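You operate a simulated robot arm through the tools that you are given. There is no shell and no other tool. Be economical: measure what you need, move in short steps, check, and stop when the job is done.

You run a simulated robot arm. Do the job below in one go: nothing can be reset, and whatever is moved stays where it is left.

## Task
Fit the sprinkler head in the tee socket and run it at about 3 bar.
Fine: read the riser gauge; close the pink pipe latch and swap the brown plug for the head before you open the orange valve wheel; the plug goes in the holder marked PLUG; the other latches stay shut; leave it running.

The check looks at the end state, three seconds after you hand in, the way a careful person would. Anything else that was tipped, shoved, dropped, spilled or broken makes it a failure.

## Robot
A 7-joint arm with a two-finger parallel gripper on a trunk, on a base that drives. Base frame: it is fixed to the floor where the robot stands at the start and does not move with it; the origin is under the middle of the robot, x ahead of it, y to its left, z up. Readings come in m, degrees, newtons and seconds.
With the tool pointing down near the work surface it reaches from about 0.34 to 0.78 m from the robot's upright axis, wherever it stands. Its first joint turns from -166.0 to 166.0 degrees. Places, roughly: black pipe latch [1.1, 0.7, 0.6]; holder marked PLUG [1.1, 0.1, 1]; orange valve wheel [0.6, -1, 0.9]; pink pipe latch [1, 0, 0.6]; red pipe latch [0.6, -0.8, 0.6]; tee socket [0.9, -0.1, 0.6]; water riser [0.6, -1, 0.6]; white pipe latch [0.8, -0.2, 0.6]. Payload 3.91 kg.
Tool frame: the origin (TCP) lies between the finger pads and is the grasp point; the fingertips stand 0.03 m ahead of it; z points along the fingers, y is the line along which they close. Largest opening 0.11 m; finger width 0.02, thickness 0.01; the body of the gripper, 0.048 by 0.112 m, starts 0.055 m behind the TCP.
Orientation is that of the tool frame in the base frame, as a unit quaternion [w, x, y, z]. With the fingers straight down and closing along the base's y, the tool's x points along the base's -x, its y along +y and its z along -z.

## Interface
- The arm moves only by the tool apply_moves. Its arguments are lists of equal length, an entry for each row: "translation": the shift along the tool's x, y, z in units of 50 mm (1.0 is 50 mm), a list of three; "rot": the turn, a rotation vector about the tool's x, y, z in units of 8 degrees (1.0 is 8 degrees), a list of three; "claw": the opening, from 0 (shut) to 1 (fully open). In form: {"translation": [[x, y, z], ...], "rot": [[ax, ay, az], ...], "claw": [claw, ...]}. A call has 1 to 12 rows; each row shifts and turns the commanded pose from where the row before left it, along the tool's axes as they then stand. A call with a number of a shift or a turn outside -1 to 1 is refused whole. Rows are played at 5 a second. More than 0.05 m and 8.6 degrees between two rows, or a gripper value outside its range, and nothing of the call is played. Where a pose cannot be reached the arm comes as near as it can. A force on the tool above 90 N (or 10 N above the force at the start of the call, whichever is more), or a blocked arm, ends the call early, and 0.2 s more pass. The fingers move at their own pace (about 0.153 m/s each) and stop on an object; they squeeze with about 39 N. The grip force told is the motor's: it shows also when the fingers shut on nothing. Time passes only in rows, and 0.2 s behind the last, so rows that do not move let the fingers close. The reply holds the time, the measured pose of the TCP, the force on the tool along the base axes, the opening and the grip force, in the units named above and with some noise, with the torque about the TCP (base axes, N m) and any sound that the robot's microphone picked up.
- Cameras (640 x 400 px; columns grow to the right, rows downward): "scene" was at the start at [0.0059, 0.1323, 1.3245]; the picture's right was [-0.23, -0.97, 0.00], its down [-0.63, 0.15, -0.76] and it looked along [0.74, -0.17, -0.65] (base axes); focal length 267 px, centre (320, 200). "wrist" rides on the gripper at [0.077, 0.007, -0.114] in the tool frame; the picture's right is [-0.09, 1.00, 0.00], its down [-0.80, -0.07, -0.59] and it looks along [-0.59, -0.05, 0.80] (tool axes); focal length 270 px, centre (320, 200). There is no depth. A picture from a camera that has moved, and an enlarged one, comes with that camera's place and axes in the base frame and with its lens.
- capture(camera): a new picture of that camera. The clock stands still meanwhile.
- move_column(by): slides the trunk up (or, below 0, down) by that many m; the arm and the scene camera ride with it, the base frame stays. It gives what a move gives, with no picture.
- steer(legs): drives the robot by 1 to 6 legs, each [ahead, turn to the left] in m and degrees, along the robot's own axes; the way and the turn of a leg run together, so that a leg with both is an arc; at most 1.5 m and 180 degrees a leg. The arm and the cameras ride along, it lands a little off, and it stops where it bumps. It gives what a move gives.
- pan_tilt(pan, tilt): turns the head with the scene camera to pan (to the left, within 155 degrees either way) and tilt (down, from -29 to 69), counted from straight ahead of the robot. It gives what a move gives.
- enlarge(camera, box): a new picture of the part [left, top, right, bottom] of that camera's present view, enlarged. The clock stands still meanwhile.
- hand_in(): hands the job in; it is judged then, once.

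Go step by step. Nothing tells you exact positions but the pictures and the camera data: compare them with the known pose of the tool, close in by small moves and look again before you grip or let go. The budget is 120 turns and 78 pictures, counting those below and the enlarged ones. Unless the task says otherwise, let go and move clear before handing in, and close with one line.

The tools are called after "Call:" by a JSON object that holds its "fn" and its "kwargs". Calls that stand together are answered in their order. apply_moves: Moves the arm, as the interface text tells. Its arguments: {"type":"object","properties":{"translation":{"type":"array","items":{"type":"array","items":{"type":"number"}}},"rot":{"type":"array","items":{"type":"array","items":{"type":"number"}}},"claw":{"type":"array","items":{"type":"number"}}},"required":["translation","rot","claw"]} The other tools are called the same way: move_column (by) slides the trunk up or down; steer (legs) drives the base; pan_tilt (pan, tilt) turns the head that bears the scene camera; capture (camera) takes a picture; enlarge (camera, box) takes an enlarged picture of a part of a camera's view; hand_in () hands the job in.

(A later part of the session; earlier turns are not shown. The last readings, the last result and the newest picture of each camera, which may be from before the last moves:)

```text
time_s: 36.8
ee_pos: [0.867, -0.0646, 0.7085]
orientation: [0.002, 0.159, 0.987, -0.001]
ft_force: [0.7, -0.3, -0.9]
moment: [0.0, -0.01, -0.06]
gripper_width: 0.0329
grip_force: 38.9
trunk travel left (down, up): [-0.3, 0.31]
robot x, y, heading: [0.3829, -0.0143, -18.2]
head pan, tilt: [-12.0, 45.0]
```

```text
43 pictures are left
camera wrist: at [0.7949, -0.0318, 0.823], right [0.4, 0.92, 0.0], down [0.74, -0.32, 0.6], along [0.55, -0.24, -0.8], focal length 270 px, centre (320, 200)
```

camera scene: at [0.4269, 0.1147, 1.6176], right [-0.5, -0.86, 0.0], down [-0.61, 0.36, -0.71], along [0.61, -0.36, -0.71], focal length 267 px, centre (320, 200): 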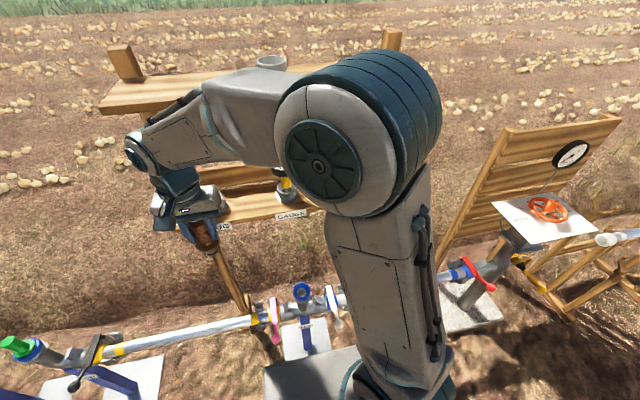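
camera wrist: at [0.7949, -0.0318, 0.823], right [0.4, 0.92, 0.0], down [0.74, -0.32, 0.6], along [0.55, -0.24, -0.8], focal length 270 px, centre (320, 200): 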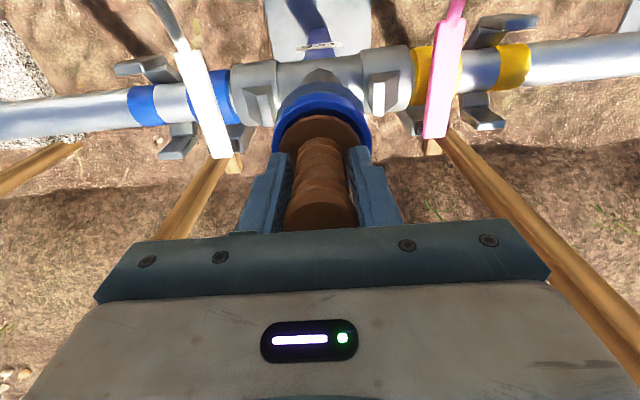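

Plug reseated. I'll release, rise, back the base by 0.16 m and tilt the tool forward 70°.

Call:
{"fn": "apply_moves", "kwargs": {"translation": [[0, 0, 0], [0, 0, 0], [0, 0, -0.9], [0, 0, -0.9], [0, 0, -0.9], [0, 0, -0.3]], "rot": [[0, 0, 0], [0, 0, 0], [0, 0, 0], [0, 0, 0], [0, 0, 0], [0, 0, 0]], "claw": [0.8, 0.8, 0.8, 0.8, 0.8, 0.8]}}

Call:
{"fn": "steer", "kwargs": {"legs": [[-0.16, 0]]}}

Call:
{"fn": "apply_moves", "kwargs": {"translation": [[0, 0, 0], [0, 0, 0], [0, 0, 0], [0, 0, 0], [0, 0, 0], [0, 0, 0], [0, 0, 0], [0, 0, 0], [0, 0, 0], [0, 0, 0]], "rot": [[0, -0.97, 0], [0, -0.97, 0], [0, -0.97, 0], [0, -0.97, 0], [0, -0.97, 0], [0, -0.97, 0], [0, -0.97, 0], [0, -0.97, 0], [0, -0.97, 0], [0, 0, 0]], "claw": [0.8, 0.8, 0.8, 0.8, 0.8, 0.8, 0.8, 0.8, 0.8, 0.8]}}

Call:
{"fn": "capture", "kwargs": {"camera": "wrist"}}

Call:
{"fn": "capture", "kwargs": {"camera": "scene"}}

```text
time_s: 38.2
ee_pos: [0.8667, -0.0625, 0.8595]
orientation: [0.002, 0.159, 0.987, 0.0]
ft_force: [0.5, 1.0, -0.5]
moment: [-0.01, -0.02, 0.02]
gripper_width: 0.088
grip_force: 0.0
trunk travel left (down, up): [-0.3, 0.31]
robot x, y, heading: [0.3808, -0.0111, -18.3]
head pan, tilt: [-12.0, 45.0]
```

```text
time_s: 39.6
ee_pos: [0.7134, -0.0126, 0.8582]
orientation: [0.001, 0.159, 0.987, 0.0]
ft_force: [0.2, -0.6, -0.2]
moment: [0.02, -0.01, -0.05]
gripper_width: 0.0879
grip_force: 0.0
trunk travel left (down, up): [-0.3, 0.31]
robot x, y, heading: [0.2292, 0.0383, -18.2]
head pan, tilt: [-12.0, 45.0]
```

```text
time_s: 41.8
ee_pos: [0.7305, -0.0091, 0.865]
orientation: [0.545, 0.134, 0.822, -0.094]
ft_force: [-0.8, -0.8, -0.4]
moment: [0.01, 0.02, 0.01]
gripper_width: 0.088
grip_force: 0.2
out of reach, approached as far as the arm can: row 6, 9
trunk travel left (down, up): [-0.3, 0.31]
robot x, y, heading: [0.2305, 0.0396, -18.2]
head pan, tilt: [-12.0, 45.0]
```

```text
42 pictures are left
camera wrist: at [0.6056, 0.0417, 0.8381], right [0.35, 0.93, 0.07], down [-0.24, 0.02, 0.97], along [0.9, -0.36, 0.23], focal length 270 px, centre (320, 200)
```

wrist: 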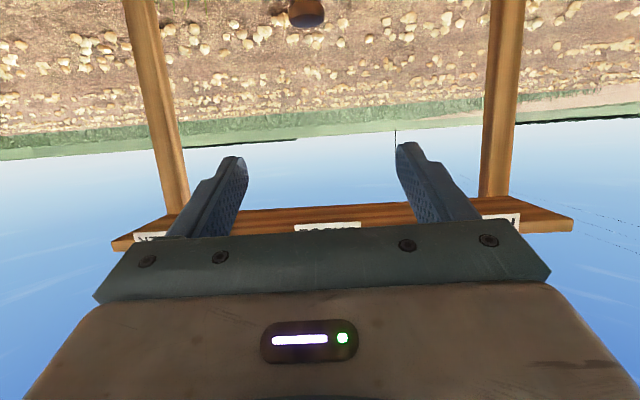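

```text
41 pictures are left
camera scene: at [0.2745, 0.1648, 1.3176], right [-0.51, -0.86, 0.0], down [-0.61, 0.36, -0.71], along [0.61, -0.36, -0.71], focal length 267 px, centre (320, 200)
```

scene: 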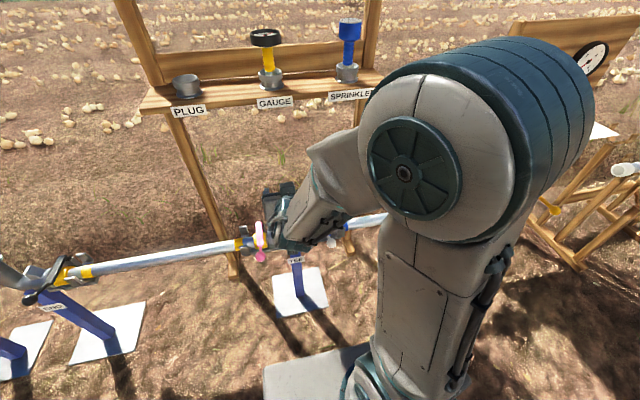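

The plug needs about 0.16 m ahead and 0.16 m down. First to a standoff in front of it at grip height.

Call:
{"fn": "apply_moves", "kwargs": {"translation": [[0.62, 0, 0.6], [0.62, 0, 0.6], [0.62, 0, 0.6], [0.62, 0, 0.6], [0, 0, 0]], "rot": [[0, 0, 0], [0, 0, 0], [0, 0, 0], [0, 0, 0], [0, 0, 0]], "claw": [0.8, 0.8, 0.8, 0.8, 0.8]}}

Call:
{"fn": "capture", "kwargs": {"camera": "wrist"}}

```text
time_s: 43.0
ee_pos: [0.7916, -0.0333, 0.702]
orientation: [0.545, 0.135, 0.822, -0.095]
ft_force: [0.5, 0.4, -0.3]
moment: [-0.02, 0.01, 0.03]
gripper_width: 0.088
grip_force: 0.0
trunk travel left (down, up): [-0.3, 0.31]
robot x, y, heading: [0.231, 0.037, -18.2]
head pan, tilt: [-12.0, 45.0]
```

```text
40 pictures are left
camera wrist: at [0.6651, 0.0186, 0.6753], right [0.35, 0.93, 0.07], down [-0.24, 0.02, 0.97], along [0.9, -0.36, 0.23], focal length 270 px, centre (320, 200)
```

wrist: 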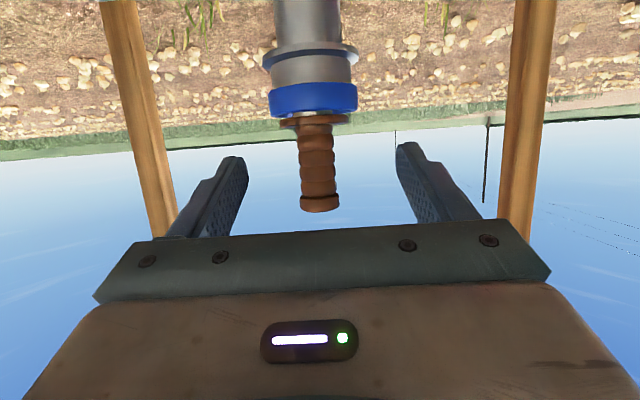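

The plug is centred between the fingers. Moving straight ahead onto it and closing.

Call:
{"fn": "apply_moves", "kwargs": {"translation": [[-0.21, 0, 0.5], [-0.21, 0, 0.5], [-0.21, 0, 0.5], [0, 0, 0], [0, 0, 0], [0, 0, 0], [0, 0, 0]], "rot": [[0, 0, 0], [0, 0, 0], [0, 0, 0], [0, 0, 0], [0, 0, 0], [0, 0, 0], [0, 0, 0]], "claw": [0.8, 0.8, 0.8, 0.8, 0, 0, 0]}}

Call:
{"fn": "capture", "kwargs": {"camera": "wrist"}}

```text
time_s: 44.6
ee_pos: [0.866, -0.0588, 0.7042]
orientation: [0.545, 0.134, 0.822, -0.094]
ft_force: [1.1, -1.9, 0.7]
moment: [-0.15, -0.03, -0.05]
gripper_width: 0.0291
grip_force: 38.7
trunk travel left (down, up): [-0.3, 0.31]
robot x, y, heading: [0.2301, 0.0369, -18.5]
head pan, tilt: [-12.0, 45.0]
```

```text
39 pictures are left
camera wrist: at [0.7399, -0.0067, 0.6772], right [0.35, 0.93, 0.07], down [-0.24, 0.02, 0.97], along [0.9, -0.36, 0.23], focal length 270 px, centre (320, 200)
```

wrist: 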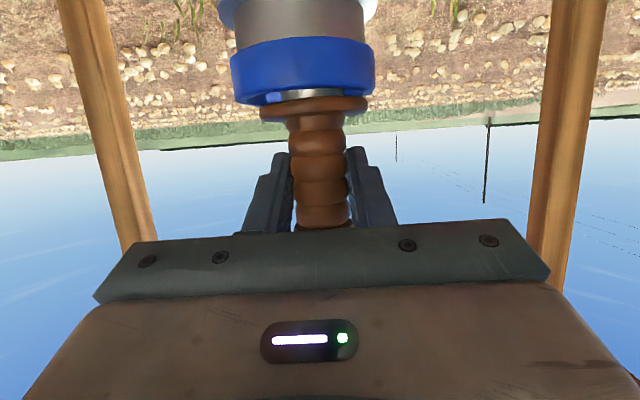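

Gripped. Lifting straight up slowly.

Call:
{"fn": "apply_moves", "kwargs": {"translation": [[-0.184, 0, -0.078], [-0.37, 0, -0.155], [-0.553, 0, -0.233], [-0.83, 0, -0.35], [-0.55, 0, -0.233], [0.39, 0, -0.92], [0, 0, 0]], "rot": [[0, 0, 0], [0, 0, 0], [0, 0, 0], [0, 0, 0], [0, 0, 0], [0, 0, 0], [0, 0, 0]], "claw": [0, 0, 0, 0, 0, 0, 0]}}

Call:
{"fn": "capture", "kwargs": {"camera": "wrist"}}

```text
time_s: 46.2
ee_pos: [0.8203, -0.0404, 0.8377]
orientation: [0.546, 0.133, 0.822, -0.094]
ft_force: [0.8, -0.3, -1.8]
moment: [0.01, -0.01, -0.01]
gripper_width: 0.0289
grip_force: 38.7
trunk travel left (down, up): [-0.3, 0.31]
robot x, y, heading: [0.2299, 0.0411, -18.7]
head pan, tilt: [-12.0, 45.0]
```

```text
38 pictures are left
camera wrist: at [0.6941, 0.0113, 0.8101], right [0.35, 0.93, 0.07], down [-0.24, 0.02, 0.97], along [0.9, -0.36, 0.23], focal length 270 px, centre (320, 200)
```

wrist: 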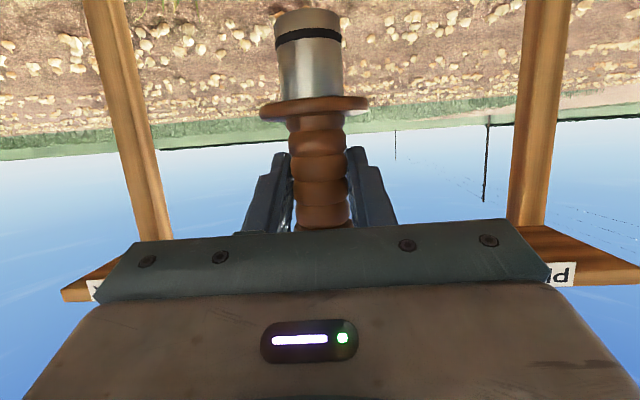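

Plug is clear, upright in the grip. Raise the trunk, and shift left in front of the PLUG holder.

Call:
{"fn": "move_column", "kwargs": {"by": 0.3}}

Call:
{"fn": "apply_moves", "kwargs": {"translation": [[-0.47, 0.8, -0.2], [-0.47, 0.8, -0.2], [0, 0.9, 0], [0, 0.9, 0], [0, 0.9, 0], [0, 0, 0]], "rot": [[0, 0, 0], [0, 0, 0], [0, 0, 0], [0, 0, 0], [0, 0, 0], [0, 0, 0]], "claw": [0, 0, 0, 0, 0, 0]}}

Call:
{"fn": "capture", "kwargs": {"camera": "wrist"}}

Call:
{"fn": "capture", "kwargs": {"camera": "scene"}}

```text
time_s: 49.2
ee_pos: [0.8206, -0.0409, 1.1369]
orientation: [0.545, 0.134, 0.822, -0.095]
ft_force: [-0.5, 0.6, -1.2]
moment: [0.01, 0.02, 0.02]
gripper_width: 0.029
grip_force: 39.2
trunk travel left (down, up): [-0.6, 0.01]
robot x, y, heading: [0.2336, 0.0378, -18.3]
head pan, tilt: [-12.0, 45.0]
```

```text
time_s: 50.6
ee_pos: [0.8898, 0.1616, 1.1878]
orientation: [0.546, 0.134, 0.822, -0.095]
ft_force: [0.1, -0.4, 0.5]
moment: [-0.02, 0.02, 0.03]
gripper_width: 0.0289
grip_force: 39.1
trunk travel left (down, up): [-0.6, 0.01]
robot x, y, heading: [0.2315, 0.037, -18.5]
head pan, tilt: [-12.0, 45.0]
```

```text
37 pictures are left
camera wrist: at [0.7636, 0.2136, 1.1604], right [0.35, 0.93, 0.07], down [-0.24, 0.02, 0.97], along [0.9, -0.36, 0.23], focal length 270 px, centre (320, 200)
```

wrist: 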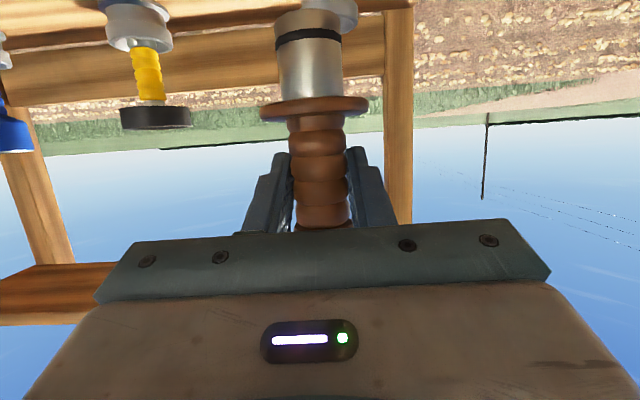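

```text
36 pictures are left
camera scene: at [0.2744, 0.1643, 1.6177], right [-0.51, -0.86, 0.0], down [-0.61, 0.36, -0.71], along [0.61, -0.36, -0.71], focal length 267 px, centre (320, 200)
```

scene: 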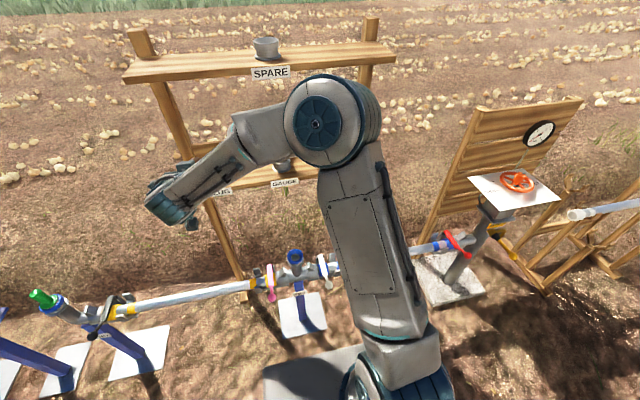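

Call:
{"fn": "enlarge", "kwargs": {"camera": "wrist", "box": [240, 0, 400, 100]}}

```text
4.00 times, centred on (320, 50) of wrist
camera zoom: at [0.7636, 0.2136, 1.1604], right [0.35, 0.93, 0.07], down [-0.24, 0.02, 0.97], along [0.9, -0.36, 0.23], focal length 1081 px, centre (320, 800)
```

zoom: 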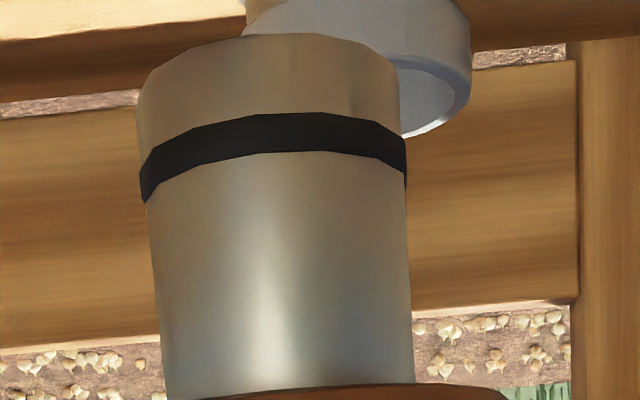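

The cup sits ~0.2 m ahead and ~0.01 m left of the plug. I'll drive 0.1 m ahead (plug bottom is above the cup rim) and look again.

Call:
{"fn": "steer", "kwargs": {"legs": [[0.1, 0]]}}

Call:
{"fn": "capture", "kwargs": {"camera": "wrist"}}

Call:
{"fn": "pan_tilt", "kwargs": {"pan": 35, "tilt": 35}}

Call:
{"fn": "capture", "kwargs": {"camera": "scene"}}

```text
time_s: 51.8
ee_pos: [0.9859, 0.1299, 1.1868]
orientation: [0.545, 0.134, 0.822, -0.095]
ft_force: [0.9, 0.0, -1.8]
moment: [-0.02, 0.01, 0.01]
gripper_width: 0.0291
grip_force: 39.1
trunk travel left (down, up): [-0.6, 0.01]
robot x, y, heading: [0.3264, 0.0065, -18.3]
head pan, tilt: [-12.0, 45.0]
```

```text
34 pictures are left
camera wrist: at [0.8591, 0.1819, 1.1597], right [0.36, 0.93, 0.07], down [-0.24, 0.02, 0.97], along [0.9, -0.36, 0.23], focal length 270 px, centre (320, 200)
```

wrist: 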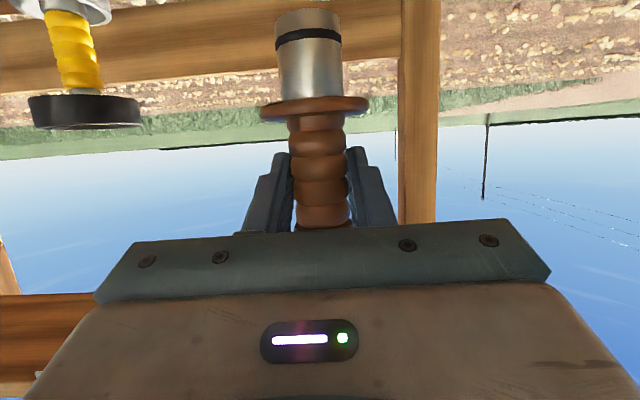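

```text
time_s: 52.9
ee_pos: [0.9843, 0.1304, 1.1865]
orientation: [0.544, 0.134, 0.823, -0.095]
ft_force: [0.6, 0.7, -1.0]
moment: [0.0, -0.01, 0.0]
gripper_width: 0.0287
grip_force: 38.9
trunk travel left (down, up): [-0.6, 0.01]
robot x, y, heading: [0.3254, 0.0067, -18.4]
head pan, tilt: [35.0, 35.0]
```

```text
33 pictures are left
camera scene: at [0.3834, 0.1997, 1.6324], right [0.28, -0.96, 0.0], down [-0.55, -0.16, -0.82], along [0.79, 0.23, -0.57], focal length 267 px, centre (320, 200)
```

scene: 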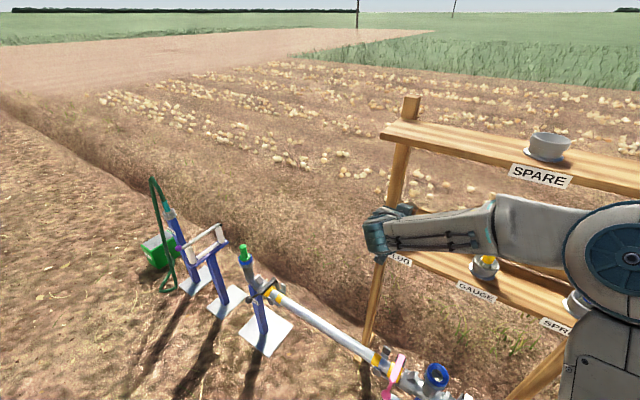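

Cup is ~0.11 m further ahead and ~13 mm left by averaged sightings. Moving over it.

Call:
{"fn": "apply_moves", "kwargs": {"translation": [[-0.287, 0.087, 0.682], [-0.287, 0.087, 0.682], [-0.287, 0.087, 0.682], [0, 0, 0]], "rot": [[0, 0, 0], [0, 0, 0], [0, 0, 0], [0, 0, 0]], "claw": [0, 0, 0, 0]}}

Call:
{"fn": "capture", "kwargs": {"camera": "wrist"}}

Call:
{"fn": "pan_tilt", "kwargs": {"pan": 8, "tilt": 40}}

Call:
{"fn": "capture", "kwargs": {"camera": "scene"}}

```text
time_s: 53.9
ee_pos: [1.0939, 0.1077, 1.1869]
orientation: [0.545, 0.134, 0.822, -0.094]
ft_force: [-0.6, 0.7, -1.1]
moment: [0.04, 0.03, 0.02]
gripper_width: 0.0288
grip_force: 38.6
trunk travel left (down, up): [-0.6, 0.01]
robot x, y, heading: [0.3235, 0.0039, -18.3]
head pan, tilt: [35.0, 35.0]
```

```text
32 pictures are left
camera wrist: at [0.9677, 0.1587, 1.1606], right [0.35, 0.93, 0.07], down [-0.24, 0.02, 0.97], along [0.9, -0.36, 0.23], focal length 270 px, centre (320, 200)
```

wrist: 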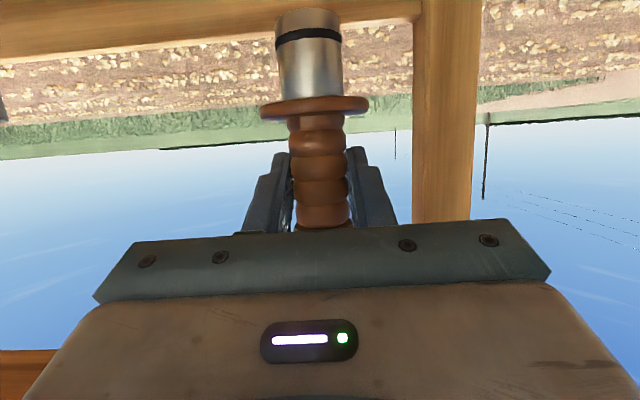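

```text
time_s: 54.8
ee_pos: [1.0947, 0.1069, 1.1869]
orientation: [0.545, 0.135, 0.822, -0.095]
ft_force: [0.7, 0.1, -0.6]
moment: [0.0, 0.02, -0.03]
gripper_width: 0.0291
grip_force: 38.8
trunk travel left (down, up): [-0.6, 0.01]
robot x, y, heading: [0.321, 0.002, -18.6]
head pan, tilt: [8.0, 40.0]
```

```text
31 pictures are left
camera scene: at [0.3827, 0.1593, 1.6249], right [-0.18, -0.98, 0.0], down [-0.63, 0.12, -0.77], along [0.75, -0.14, -0.64], focal length 267 px, centre (320, 200)
```

scene: 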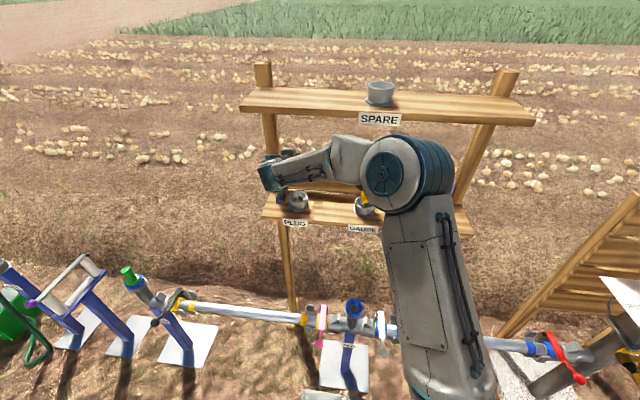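

Call:
{"fn": "enlarge", "kwargs": {"camera": "scene", "box": [240, 140, 400, 240]}}

```text
4.00 times, centred on (320, 190) of scene
camera zoom: at [0.3827, 0.1593, 1.6249], right [-0.18, -0.98, 0.0], down [-0.63, 0.12, -0.77], along [0.75, -0.14, -0.64], focal length 1066 px, centre (320, 240)
```

zoom: 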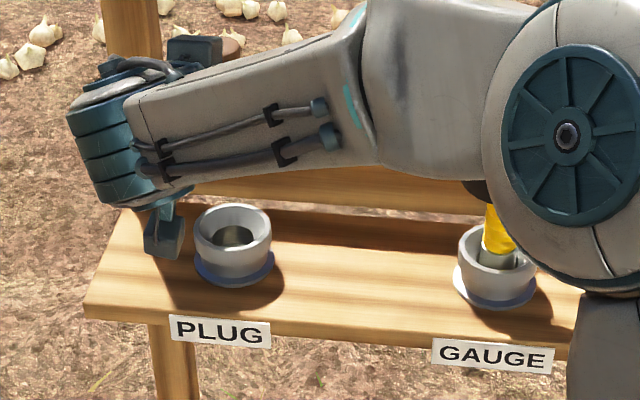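

Now the cup's funnel and bore are clearly visible, at about (1.100, 0.103). A small 6 mm correction, then lower gently.

Call:
{"fn": "apply_moves", "kwargs": {"translation": [[-0.046, -0.04, 0.11], [0.55, 0, 0.233], [0.46, 0, 0.194], [0, 0, 0]], "rot": [[0, 0, 0], [0, 0, 0], [0, 0, 0], [0, 0, 0]], "claw": [0, 0, 0, 0]}}

Call:
{"fn": "enlarge", "kwargs": {"camera": "scene", "box": [240, 140, 400, 240]}}

Call:
{"fn": "capture", "kwargs": {"camera": "wrist"}}

```text
time_s: 55.8
ee_pos: [1.0994, 0.1027, 1.1318]
orientation: [0.545, 0.135, 0.822, -0.094]
ft_force: [-0.1, -0.4, -0.4]
moment: [-0.01, 0.0, 0.02]
gripper_width: 0.029
grip_force: 38.4
trunk travel left (down, up): [-0.6, 0.01]
robot x, y, heading: [0.3208, 0.0049, -18.5]
head pan, tilt: [8.0, 40.0]
```

```text
4.00 times, centred on (320, 190) of scene
camera zoom: at [0.3826, 0.1592, 1.6249], right [-0.18, -0.98, 0.0], down [-0.63, 0.12, -0.77], along [0.75, -0.14, -0.64], focal length 1066 px, centre (320, 240)
```

zoom: 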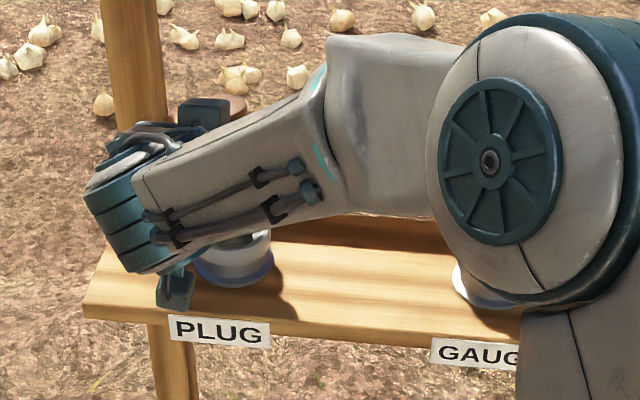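

```text
28 pictures are left
camera wrist: at [0.9717, 0.1548, 1.1051], right [0.36, 0.93, 0.07], down [-0.24, 0.02, 0.97], along [0.9, -0.36, 0.23], focal length 270 px, centre (320, 200)
```

wrist: 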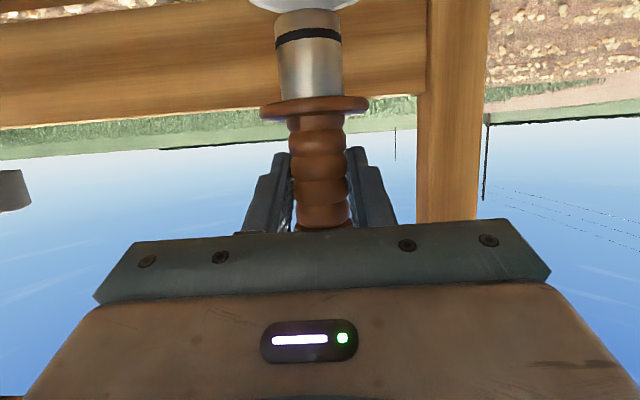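

Spigot and cup line up. Lowering the plug in.

Call:
{"fn": "apply_moves", "kwargs": {"translation": [[0.276, 0, 0.116], [0.276, 0, 0.116], [0.184, 0, 0.078], [0.13, 0, 0.055], [0, 0, 0]], "rot": [[0, 0, 0], [0, 0, 0], [0, 0, 0], [0, 0, 0], [0, 0, 0]], "claw": [0, 0, 0, 0, 0]}}

Call:
{"fn": "capture", "kwargs": {"camera": "wrist"}}

```text
time_s: 57.0
ee_pos: [1.0983, 0.102, 1.0843]
orientation: [0.545, 0.134, 0.823, -0.094]
ft_force: [-1.6, 1.9, -1.1]
moment: [0.14, 0.1, -0.01]
gripper_width: 0.0287
grip_force: 38.6
trunk travel left (down, up): [-0.6, 0.01]
robot x, y, heading: [0.3263, 0.0081, -18.4]
head pan, tilt: [8.0, 40.0]
```

```text
27 pictures are left
camera wrist: at [0.9715, 0.1548, 1.0574], right [0.35, 0.93, 0.07], down [-0.24, 0.02, 0.97], along [0.9, -0.36, 0.23], focal length 270 px, centre (320, 200)
```

wrist: 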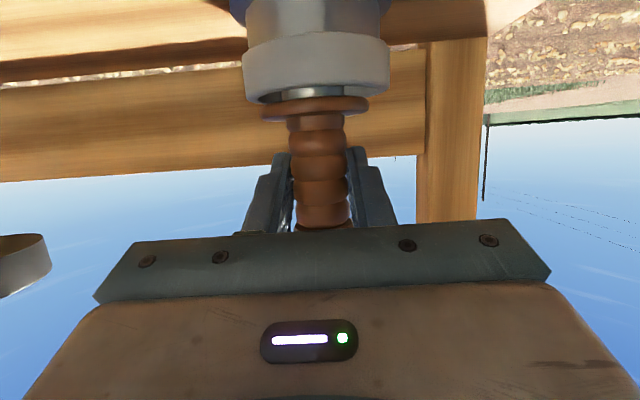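

Nearly seated; easing down a few more millimetres.

Call:
{"fn": "apply_moves", "kwargs": {"translation": [[0.055, 0, 0.023], [0.055, 0, 0.023], [0.055, 0, 0.023]], "rot": [[0, 0, 0], [0, 0, 0], [0, 0, 0]], "claw": [0, 0, 0]}}

```text
time_s: 57.8
ee_pos: [1.0967, 0.1028, 1.0843]
orientation: [0.55, 0.135, 0.819, -0.094]
ft_force: [0.7, 3.2, 29.3]
moment: [0.51, 0.0, 0.01]
gripper_width: 0.0289
grip_force: 39.2
trunk travel left (down, up): [-0.6, 0.01]
robot x, y, heading: [0.3243, 0.0079, -18.8]
head pan, tilt: [8.0, 40.0]
```

It bottoms out (29 N): seated. Relieve, open and back straight out.

Call:
{"fn": "apply_moves", "kwargs": {"translation": [[-0.15, 0, -0.06], [0, 0, 0], [0, 0, 0], [0.3, 0, -0.7], [0.3, 0, -0.7], [0.3, 0, -0.7], [0.3, 0, -0.7]], "rot": [[0, 0, 0], [0, 0, 0], [0, 0, 0], [0, 0, 0], [0, 0, 0], [0, 0, 0], [0, 0, 0]], "claw": [0, 0.6, 0.6, 0.6, 0.6, 0.6, 0.6]}}

Call:
{"fn": "capture", "kwargs": {"camera": "wrist"}}

```text
time_s: 59.4
ee_pos: [0.9528, 0.1504, 1.0821]
orientation: [0.545, 0.135, 0.822, -0.095]
ft_force: [-0.3, 0.0, 0.5]
moment: [0.04, -0.03, -0.01]
gripper_width: 0.0659
grip_force: 0.0
trunk travel left (down, up): [-0.6, 0.01]
robot x, y, heading: [0.3245, 0.0089, -18.3]
head pan, tilt: [8.0, 40.0]
```

```text
26 pictures are left
camera wrist: at [0.826, 0.2021, 1.0546], right [0.36, 0.93, 0.07], down [-0.25, 0.02, 0.97], along [0.9, -0.36, 0.23], focal length 270 px, centre (320, 200)
```

wrist: 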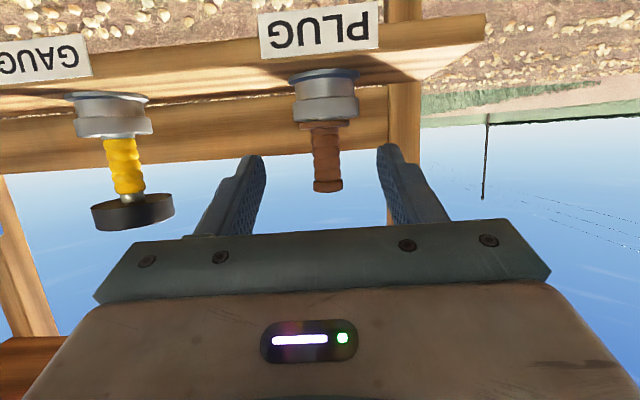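

The plug rests in the PLUG holder. Now sliding right, in front of the sprinkler head.

Call:
{"fn": "apply_moves", "kwargs": {"translation": [[0.1, -0.95, -0.25], [0, -0.95, 0], [0, -0.95, 0], [0, -0.95, 0], [0, -0.95, 0], [0, -0.95, 0], [0, -0.95, 0], [0, -0.95, 0], [0, -0.95, 0], [0, -0.5, 0], [0, 0, 0]], "rot": [[0, 0, 0], [0, 0, 0], [0, 0, 0], [0, 0, 0], [0, 0, 0], [0, 0, 0], [0, 0, 0], [0, 0, 0], [0, 0, 0], [0, 0, 0], [0, 0, 0]], "claw": [0.8, 0.8, 0.8, 0.8, 0.8, 0.8, 0.8, 0.8, 0.8, 0.8, 0.8]}}

Call:
{"fn": "capture", "kwargs": {"camera": "wrist"}}

Call:
{"fn": "capture", "kwargs": {"camera": "scene"}}

```text
time_s: 61.8
ee_pos: [0.797, -0.2735, 1.0883]
orientation: [0.545, 0.134, 0.822, -0.095]
ft_force: [0.2, 0.7, 0.5]
moment: [-0.01, 0.0, -0.03]
gripper_width: 0.0882
grip_force: 0.1
trunk travel left (down, up): [-0.6, 0.01]
robot x, y, heading: [0.3244, 0.0005, -18.6]
head pan, tilt: [8.0, 40.0]
```

```text
25 pictures are left
camera wrist: at [0.6696, -0.2217, 1.0608], right [0.35, 0.93, 0.07], down [-0.24, 0.02, 0.97], along [0.9, -0.36, 0.23], focal length 270 px, centre (320, 200)
```

wrist: 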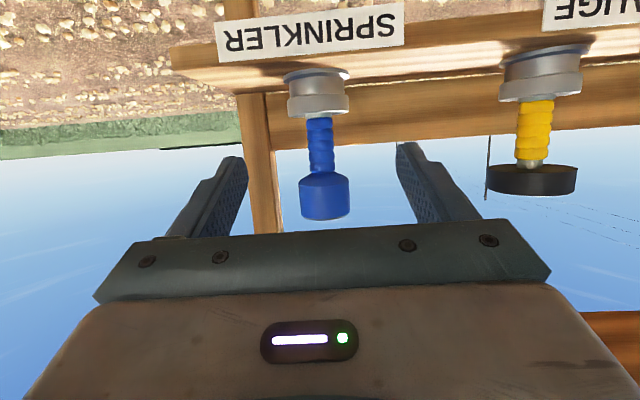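

```text
24 pictures are left
camera scene: at [0.3825, 0.1593, 1.6249], right [-0.18, -0.98, 0.0], down [-0.63, 0.12, -0.77], along [0.75, -0.14, -0.64], focal length 267 px, centre (320, 200)
```

scene: 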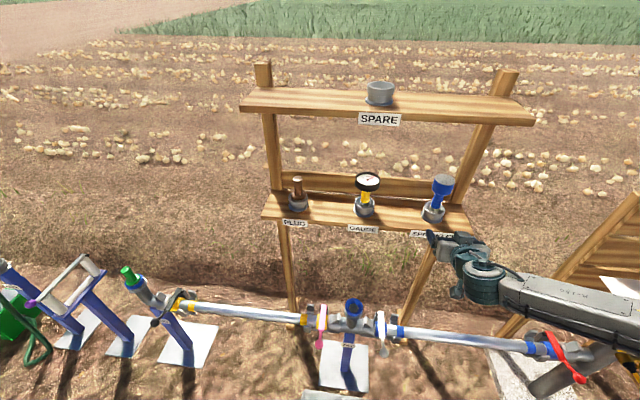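

The sprinkler is straight ahead, about 0.185 m. Going to neck height (z≈1.07), forward, and closing.

Call:
{"fn": "apply_moves", "kwargs": {"translation": [[0.33, 0, 0.14], [-0.36, 0, 0.85], [-0.36, 0, 0.85], [-0.36, 0, 0.85], [-0.36, 0, 0.86], [0, 0, 0]], "rot": [[0, 0, 0], [0, 0, 0], [0, 0, 0], [0, 0, 0], [0, 0, 0], [0, 0, 0]], "claw": [0.8, 0.8, 0.8, 0.8, 0.8, 0.8]}}

Call:
{"fn": "capture", "kwargs": {"camera": "wrist"}}

```text
time_s: 63.2
ee_pos: [0.9708, -0.3339, 1.0694]
orientation: [0.545, 0.135, 0.822, -0.095]
ft_force: [-0.3, -0.6, -0.5]
moment: [-0.02, -0.02, -0.02]
gripper_width: 0.088
grip_force: 0.0
trunk travel left (down, up): [-0.6, 0.01]
robot x, y, heading: [0.3234, 0.005, -18.4]
head pan, tilt: [8.0, 40.0]
```

```text
23 pictures are left
camera wrist: at [0.8448, -0.2822, 1.0427], right [0.36, 0.93, 0.07], down [-0.24, 0.02, 0.97], along [0.9, -0.36, 0.23], focal length 270 px, centre (320, 200)
```

wrist: 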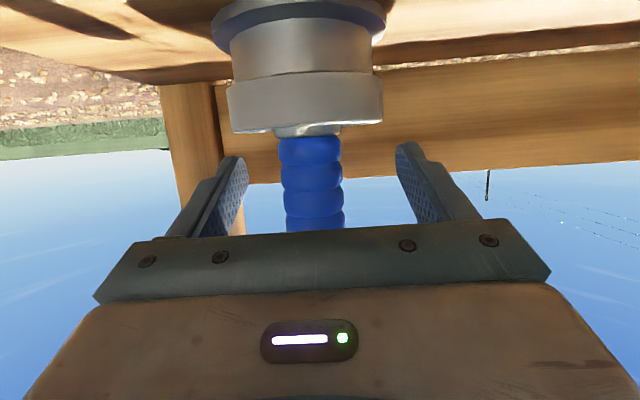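

Good. 3 mm right, then close.

Call:
{"fn": "apply_moves", "kwargs": {"translation": [[0, -0.06, 0], [0, 0, 0], [0, 0, 0], [0, 0, 0]], "rot": [[0, 0, 0], [0, 0, 0], [0, 0, 0], [0, 0, 0]], "claw": [0.8, 0, 0, 0]}}

Call:
{"fn": "apply_moves", "kwargs": {"translation": [[-0.184, 0, -0.078], [-0.37, 0, -0.155], [-0.553, 0, -0.233], [-0.553, 0, -0.233], [0, 0, 0]], "rot": [[0, 0, 0], [0, 0, 0], [0, 0, 0], [0, 0, 0], [0, 0, 0]], "claw": [0, 0, 0, 0, 0]}}

Call:
{"fn": "capture", "kwargs": {"camera": "wrist"}}

```text
time_s: 64.2
ee_pos: [0.9691, -0.3359, 1.0706]
orientation: [0.545, 0.134, 0.822, -0.094]
ft_force: [0.1, 0.9, 4.1]
moment: [0.4, -0.18, 0.04]
gripper_width: 0.0284
grip_force: 39.8
trunk travel left (down, up): [-0.6, 0.01]
robot x, y, heading: [0.3243, 0.0103, -18.3]
head pan, tilt: [8.0, 40.0]
```

```text
time_s: 65.4
ee_pos: [0.9699, -0.3359, 1.1587]
orientation: [0.545, 0.134, 0.822, -0.094]
ft_force: [-0.3, -0.7, -2.2]
moment: [0.04, -0.01, -0.01]
gripper_width: 0.0274
grip_force: 39.4
trunk travel left (down, up): [-0.6, 0.01]
robot x, y, heading: [0.3255, 0.0064, -18.5]
head pan, tilt: [8.0, 40.0]
```

```text
22 pictures are left
camera wrist: at [0.843, -0.2827, 1.1321], right [0.36, 0.93, 0.07], down [-0.24, 0.02, 0.97], along [0.9, -0.36, 0.23], focal length 270 px, centre (320, 200)
```

wrist: 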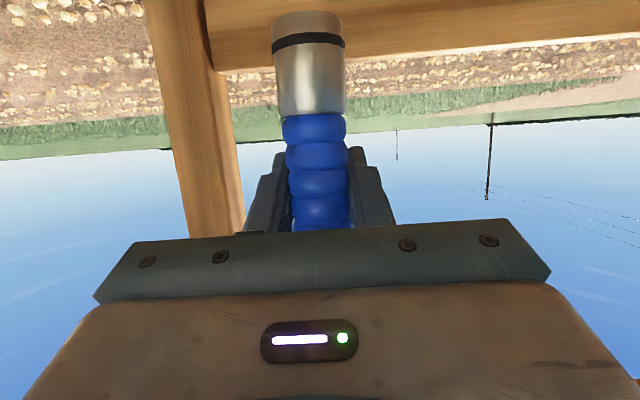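

Head is out with a clean spigot. Retreat from the shelf, back the base 0.1 m, lower the trunk and line up over the tee.

Call:
{"fn": "apply_moves", "kwargs": {"translation": [[0.336, 0, -0.8], [0.336, 0, -0.8], [0.336, 0, -0.8], [0, 0.9, 0], [0, 0.9, 0], [0, 0.9, 0], [0, 0.9, 0], [0, 0.88, 0]], "rot": [[0, 0, 0], [0, 0, 0], [0, 0, 0], [0, 0, 0], [0, 0, 0], [0, 0, 0], [0, 0, 0], [0, 0, 0]], "claw": [0, 0, 0, 0, 0, 0, 0, 0]}}

Call:
{"fn": "steer", "kwargs": {"legs": [[-0.1, 0]]}}

Call:
{"fn": "move_column", "kwargs": {"by": -0.3}}

Call:
{"fn": "capture", "kwargs": {"camera": "wrist"}}

```text
time_s: 67.2
ee_pos: [0.9176, -0.0797, 1.1576]
orientation: [0.545, 0.133, 0.822, -0.094]
ft_force: [0.3, 0.9, -3.4]
moment: [-0.01, 0.0, -0.06]
gripper_width: 0.0274
grip_force: 39.0
trunk travel left (down, up): [-0.6, 0.01]
robot x, y, heading: [0.323, 0.0095, -18.1]
head pan, tilt: [8.0, 40.0]
```

```text
time_s: 68.4
ee_pos: [0.8207, -0.0511, 1.1581]
orientation: [0.545, 0.135, 0.822, -0.095]
ft_force: [-0.1, 0.5, -0.1]
moment: [-0.02, 0.0, 0.0]
gripper_width: 0.0274
grip_force: 39.3
trunk travel left (down, up): [-0.6, 0.01]
robot x, y, heading: [0.2281, 0.0417, -18.4]
head pan, tilt: [8.0, 40.0]
```

```text
time_s: 71.4
ee_pos: [0.8215, -0.0508, 0.8584]
orientation: [0.544, 0.134, 0.823, -0.094]
ft_force: [0.8, 0.4, 0.5]
moment: [-0.03, -0.01, 0.02]
gripper_width: 0.0273
grip_force: 39.0
trunk travel left (down, up): [-0.3, 0.31]
robot x, y, heading: [0.227, 0.0367, -18.2]
head pan, tilt: [8.0, 40.0]
```

```text
21 pictures are left
camera wrist: at [0.6958, 0.0013, 0.8309], right [0.36, 0.93, 0.07], down [-0.24, 0.02, 0.97], along [0.9, -0.36, 0.23], focal length 270 px, centre (320, 200)
```

wrist: 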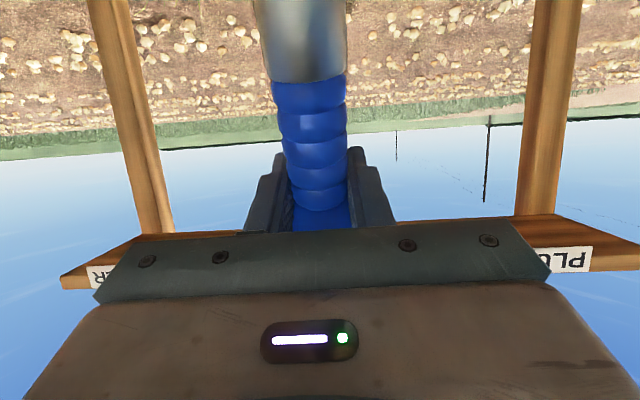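

The head seems to have pivoted in the grip. Checking with the scene camera.

Call:
{"fn": "pan_tilt", "kwargs": {"pan": -5, "tilt": 40}}

Call:
{"fn": "enlarge", "kwargs": {"camera": "scene", "box": [220, 130, 420, 255]}}

```text
time_s: 72.1
ee_pos: [0.8217, -0.0508, 0.8592]
orientation: [0.544, 0.134, 0.823, -0.094]
ft_force: [0.0, 0.7, -0.3]
moment: [0.01, 0.0, 0.03]
gripper_width: 0.0276
grip_force: 38.8
trunk travel left (down, up): [-0.3, 0.31]
robot x, y, heading: [0.2255, 0.0358, -18.3]
head pan, tilt: [-5.0, 40.0]
```

```text
3.20 times, centred on (320, 192) of scene
camera zoom: at [0.2818, 0.1723, 1.3249], right [-0.4, -0.92, 0.0], down [-0.59, 0.26, -0.77], along [0.7, -0.3, -0.64], focal length 853 px, centre (320, 224)
```

zoom: 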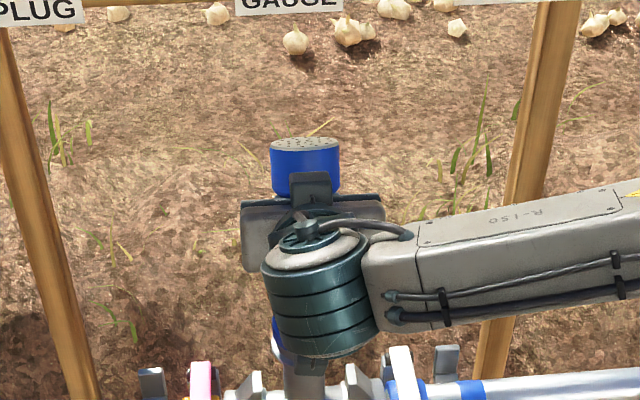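

Call:
{"fn": "enlarge", "kwargs": {"camera": "wrist", "box": [200, 0, 440, 150]}}

```text
2.67 times, centred on (320, 75) of wrist
camera zoom: at [0.6958, 0.0013, 0.8309], right [0.36, 0.93, 0.07], down [-0.24, 0.02, 0.97], along [0.9, -0.36, 0.23], focal length 721 px, centre (320, 533)
```

zoom: 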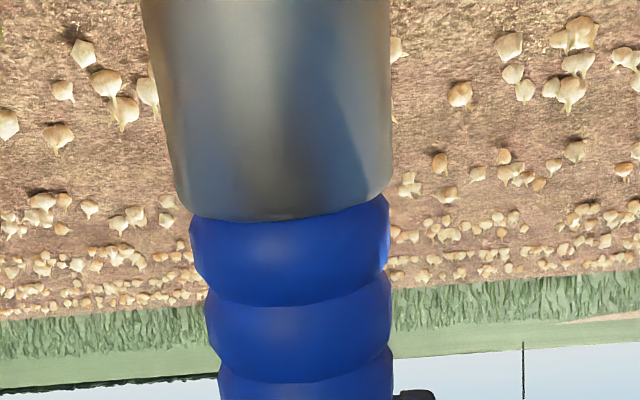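

The head has swung about 24° top-forward in the pads (and slid ~1 cm). I'll pitch the tool up by that amount to bring it upright, slowly, then verify.

Call:
{"fn": "apply_moves", "kwargs": {"translation": [[0, 0, 0], [0, 0, 0], [0, 0, 0], [0, 0, 0], [0, 0, 0], [0, 0, 0], [0, 0, 0]], "rot": [[0, -0.5, 0], [0, -0.5, 0], [0, -0.5, 0], [0, -0.5, 0], [0, -0.5, 0], [0, -0.5, 0], [0, 0, 0]], "claw": [0, 0, 0, 0, 0, 0, 0]}}

Call:
{"fn": "enlarge", "kwargs": {"camera": "scene", "box": [260, 130, 380, 205]}}

Call:
{"fn": "capture", "kwargs": {"camera": "wrist"}}

```text
time_s: 73.7
ee_pos: [0.8225, -0.0459, 0.8466]
orientation: [0.688, 0.108, 0.707, -0.12]
ft_force: [0.0, 0.7, 0.1]
moment: [-0.06, -0.02, 0.0]
gripper_width: 0.0274
grip_force: 39.3
out of reach, approached as far as the arm can: row 6
trunk travel left (down, up): [-0.3, 0.31]
robot x, y, heading: [0.228, 0.0377, -18.6]
head pan, tilt: [-5.0, 40.0]
```

```text
5.33 times, centred on (320, 168) of scene
camera zoom: at [0.2818, 0.1727, 1.3249], right [-0.4, -0.92, 0.0], down [-0.59, 0.26, -0.77], along [0.7, -0.31, -0.64], focal length 1422 px, centre (320, 373)
```

zoom: 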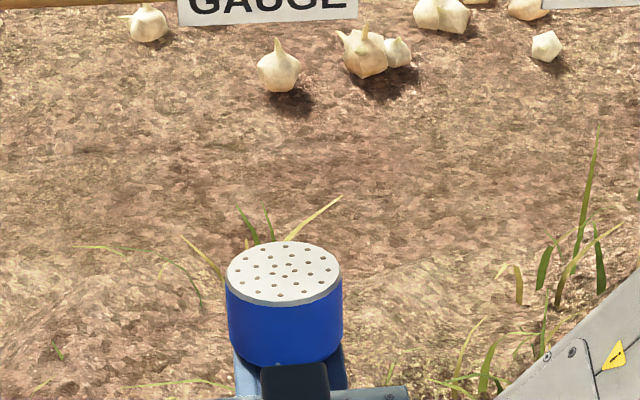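

```text
17 pictures are left
camera wrist: at [0.7136, -0.0013, 0.7723], right [0.32, 0.95, 0.07], down [-0.56, 0.13, 0.82], along [0.76, -0.3, 0.57], focal length 270 px, centre (320, 200)
```

wrist: 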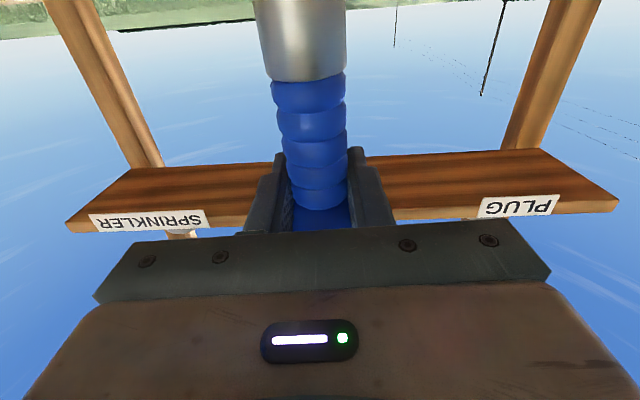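

The head now stands upright (top disc ellipse matches). Tool is level; the tee is ~44 mm ahead. Moving over it.

Call:
{"fn": "apply_moves", "kwargs": {"translation": [[0, -0.02, 0.3], [0, -0.02, 0.3], [0, 0, 0.28], [0, 0, 0]], "rot": [[0, 0, 0], [0, 0, 0], [0, 0, 0], [0, 0, 0]], "claw": [0, 0, 0, 0]}}

Call:
{"fn": "pan_tilt", "kwargs": {"pan": 8, "tilt": 40}}

Call:
{"fn": "enlarge", "kwargs": {"camera": "scene", "box": [280, 120, 480, 245]}}

```text
time_s: 74.7
ee_pos: [0.8625, -0.0603, 0.8489]
orientation: [0.704, 0.112, 0.691, -0.12]
ft_force: [-0.2, 0.8, -0.8]
moment: [0.02, -0.01, -0.02]
gripper_width: 0.0273
grip_force: 39.1
trunk travel left (down, up): [-0.3, 0.31]
robot x, y, heading: [0.2304, 0.0383, -18.8]
head pan, tilt: [-5.0, 40.0]
```

```text
time_s: 75.5
ee_pos: [0.8629, -0.0607, 0.8494]
orientation: [0.704, 0.112, 0.691, -0.12]
ft_force: [0.4, -0.1, -1.0]
moment: [0.0, 0.03, -0.01]
gripper_width: 0.0274
grip_force: 38.4
trunk travel left (down, up): [-0.3, 0.31]
robot x, y, heading: [0.2286, 0.0388, -18.3]
head pan, tilt: [8.0, 40.0]
```

```text
3.20 times, centred on (380, 182) of scene
camera zoom: at [0.2874, 0.1907, 1.3249], right [-0.18, -0.98, 0.0], down [-0.63, 0.12, -0.77], along [0.75, -0.14, -0.64], focal length 853 px, centre (128, 256)
```

zoom: 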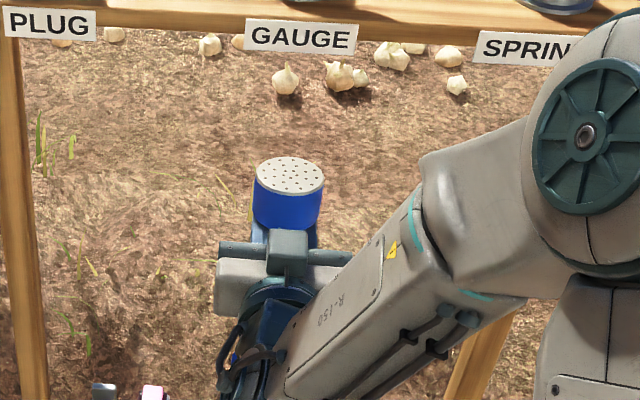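

I'll trim the attitude by ~2° in pitch and roll (both views suggest a slight lean), then descend toward the rim.

Call:
{"fn": "apply_moves", "kwargs": {"translation": [[0, 0, 0], [0.5, 0, 0], [0.5, 0, 0], [0.3, 0, 0], [0, 0, 0]], "rot": [[0, 0.22, 0.24], [0, 0, 0], [0, 0, 0], [0, 0, 0], [0, 0, 0]], "claw": [0, 0, 0, 0, 0]}}

Call:
{"fn": "enlarge", "kwargs": {"camera": "scene", "box": [280, 150, 440, 250]}}

```text
time_s: 76.7
ee_pos: [0.8642, -0.0598, 0.782]
orientation: [0.695, 0.125, 0.7, -0.106]
ft_force: [0.2, -0.5, -0.1]
moment: [0.0, 0.01, -0.02]
gripper_width: 0.0274
grip_force: 38.9
trunk travel left (down, up): [-0.3, 0.31]
robot x, y, heading: [0.2284, 0.0371, -18.7]
head pan, tilt: [8.0, 40.0]
```

```text
4.00 times, centred on (360, 200) of scene
camera zoom: at [0.2875, 0.1908, 1.3249], right [-0.18, -0.98, 0.0], down [-0.63, 0.12, -0.77], along [0.75, -0.14, -0.64], focal length 1066 px, centre (160, 200)
```

zoom: 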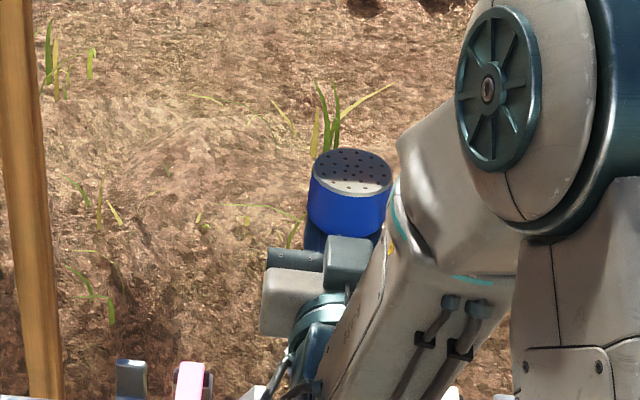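

Call:
{"fn": "apply_moves", "kwargs": {"translation": [[0.12, 0, 0], [0.12, 0, 0], [0.12, 0, 0], [0.12, 0, 0], [0.12, 0, 0], [0, 0, 0]], "rot": [[0, 0, 0], [0, 0, 0], [0, 0, 0], [0, 0, 0], [0, 0, 0], [0, 0, 0]], "claw": [0, 0, 0, 0, 0, 0]}}

```text
time_s: 78.1
ee_pos: [0.8635, -0.058, 0.7539]
orientation: [0.694, 0.128, 0.7, -0.109]
ft_force: [0.2, 0.1, 0.5]
moment: [0.01, 0.0, -0.01]
gripper_width: 0.0276
grip_force: 39.0
trunk travel left (down, up): [-0.3, 0.31]
robot x, y, heading: [0.2293, 0.0394, -18.4]
head pan, tilt: [8.0, 40.0]
```

Sideways drift of ~3.5 mm from the trimmed roll; correcting it and continuing down.

Call:
{"fn": "apply_moves", "kwargs": {"translation": [[0, -0.075, 0], [0.1, -0.004, 0], [0.1, -0.004, 0], [0, 0, 0]], "rot": [[0, 0, 0], [0, 0, 0], [0, 0, 0], [0, 0, 0]], "claw": [0, 0, 0, 0]}}

Call:
{"fn": "capture", "kwargs": {"camera": "scene"}}

```text
time_s: 79.1
ee_pos: [0.864, -0.0599, 0.7466]
orientation: [0.697, 0.128, 0.697, -0.112]
ft_force: [9.2, -13.0, 18.5]
moment: [-0.93, -0.66, -0.01]
gripper_width: 0.0276
grip_force: 39.5
out of reach, approached as far as the arm can: row 1
trunk travel left (down, up): [-0.3, 0.31]
robot x, y, heading: [0.2254, 0.0355, -18.7]
head pan, tilt: [8.0, 40.0]
```

```text
14 pictures are left
camera scene: at [0.2868, 0.1898, 1.3254], right [-0.18, -0.98, 0.0], down [-0.63, 0.12, -0.77], along [0.75, -0.14, -0.64], focal length 267 px, centre (320, 200)
```

scene: 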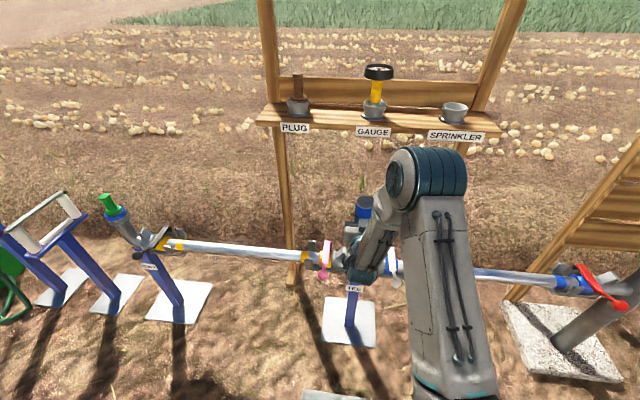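

Contact at the rim with a push to forward-right, and the arm is near a reach limit. I'll lift, shift ~2.5 mm that way, and descend using the trunk instead.

Call:
{"fn": "apply_moves", "kwargs": {"translation": [[-0.3, 0.01, 0], [-0.3, -0.03, 0.05], [0, 0, 0]], "rot": [[0, 0, 0], [0, 0, 0], [0, 0, 0]], "claw": [0, 0, 0]}}

Call:
{"fn": "move_column", "kwargs": {"by": -0.02}}

Call:
{"fn": "enlarge", "kwargs": {"camera": "scene", "box": [310, 170, 410, 270]}}

Call:
{"fn": "enlarge", "kwargs": {"camera": "wrist", "box": [200, 0, 440, 150]}}

```text
time_s: 79.9
ee_pos: [0.8636, -0.0622, 0.7746]
orientation: [0.693, 0.128, 0.7, -0.11]
ft_force: [-1.0, 0.8, -0.4]
moment: [0.0, -0.03, -0.01]
gripper_width: 0.0272
grip_force: 38.7
trunk travel left (down, up): [-0.3, 0.31]
robot x, y, heading: [0.2281, 0.038, -18.6]
head pan, tilt: [8.0, 40.0]
```

```text
time_s: 80.6
ee_pos: [0.8642, -0.062, 0.7548]
orientation: [0.694, 0.128, 0.7, -0.11]
ft_force: [0.1, -0.3, 1.4]
moment: [0.0, -0.01, -0.03]
gripper_width: 0.0273
grip_force: 38.6
trunk travel left (down, up): [-0.28, 0.33]
robot x, y, heading: [0.2298, 0.0398, -18.6]
head pan, tilt: [8.0, 40.0]
```

```text
4.00 times, centred on (360, 220) of scene
camera zoom: at [0.2874, 0.1907, 1.3049], right [-0.18, -0.98, 0.0], down [-0.63, 0.12, -0.77], along [0.75, -0.14, -0.64], focal length 1066 px, centre (160, 120)
```

zoom: 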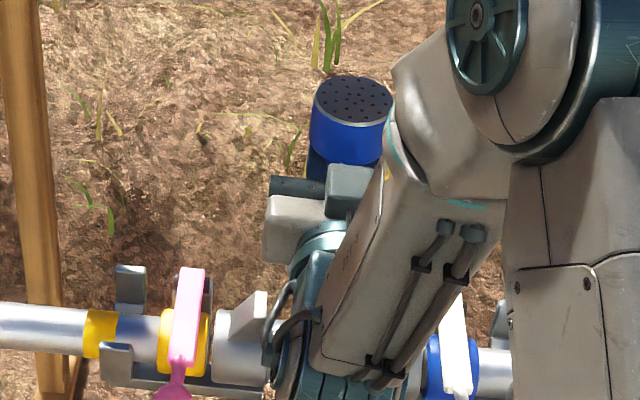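

```text
2.67 times, centred on (320, 75) of wrist
camera zoom: at [0.7581, -0.0146, 0.6785], right [0.33, 0.94, 0.11], down [-0.58, 0.11, 0.81], along [0.74, -0.33, 0.58], focal length 721 px, centre (320, 533)
```

zoom: 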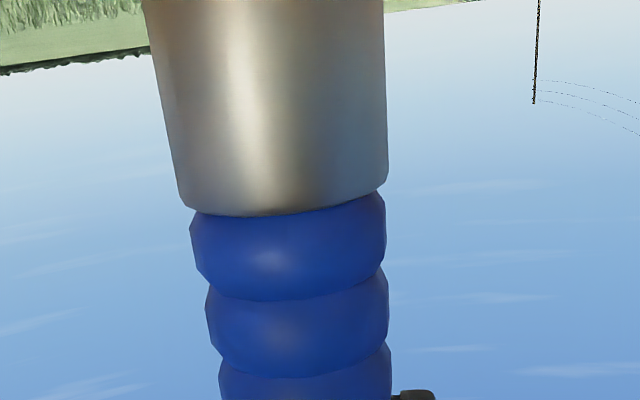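

The head is vertical; earlier contact was on the near-left side of the rim. Shift forward 2 mm more and lower with the trunk.

Call:
{"fn": "apply_moves", "kwargs": {"translation": [[0, 0, 0.04], [0, 0, 0]], "rot": [[0, 0, 0], [0, 0, 0]], "claw": [0, 0]}}

Call:
{"fn": "move_column", "kwargs": {"by": -0.012}}

```text
time_s: 81.2
ee_pos: [0.8668, -0.0626, 0.7544]
orientation: [0.694, 0.127, 0.7, -0.109]
ft_force: [-0.2, 0.3, 1.1]
moment: [-0.01, 0.01, 0.0]
gripper_width: 0.0274
grip_force: 38.6
trunk travel left (down, up): [-0.28, 0.33]
robot x, y, heading: [0.2273, 0.0377, -18.7]
head pan, tilt: [8.0, 40.0]
```

```text
time_s: 81.8
ee_pos: [0.8663, -0.0636, 0.7423]
orientation: [0.694, 0.128, 0.7, -0.109]
ft_force: [-0.2, 1.5, 0.2]
moment: [0.01, 0.02, 0.03]
gripper_width: 0.0273
grip_force: 38.9
trunk travel left (down, up): [-0.268, 0.342]
robot x, y, heading: [0.2273, 0.0382, -18.6]
head pan, tilt: [8.0, 40.0]
```

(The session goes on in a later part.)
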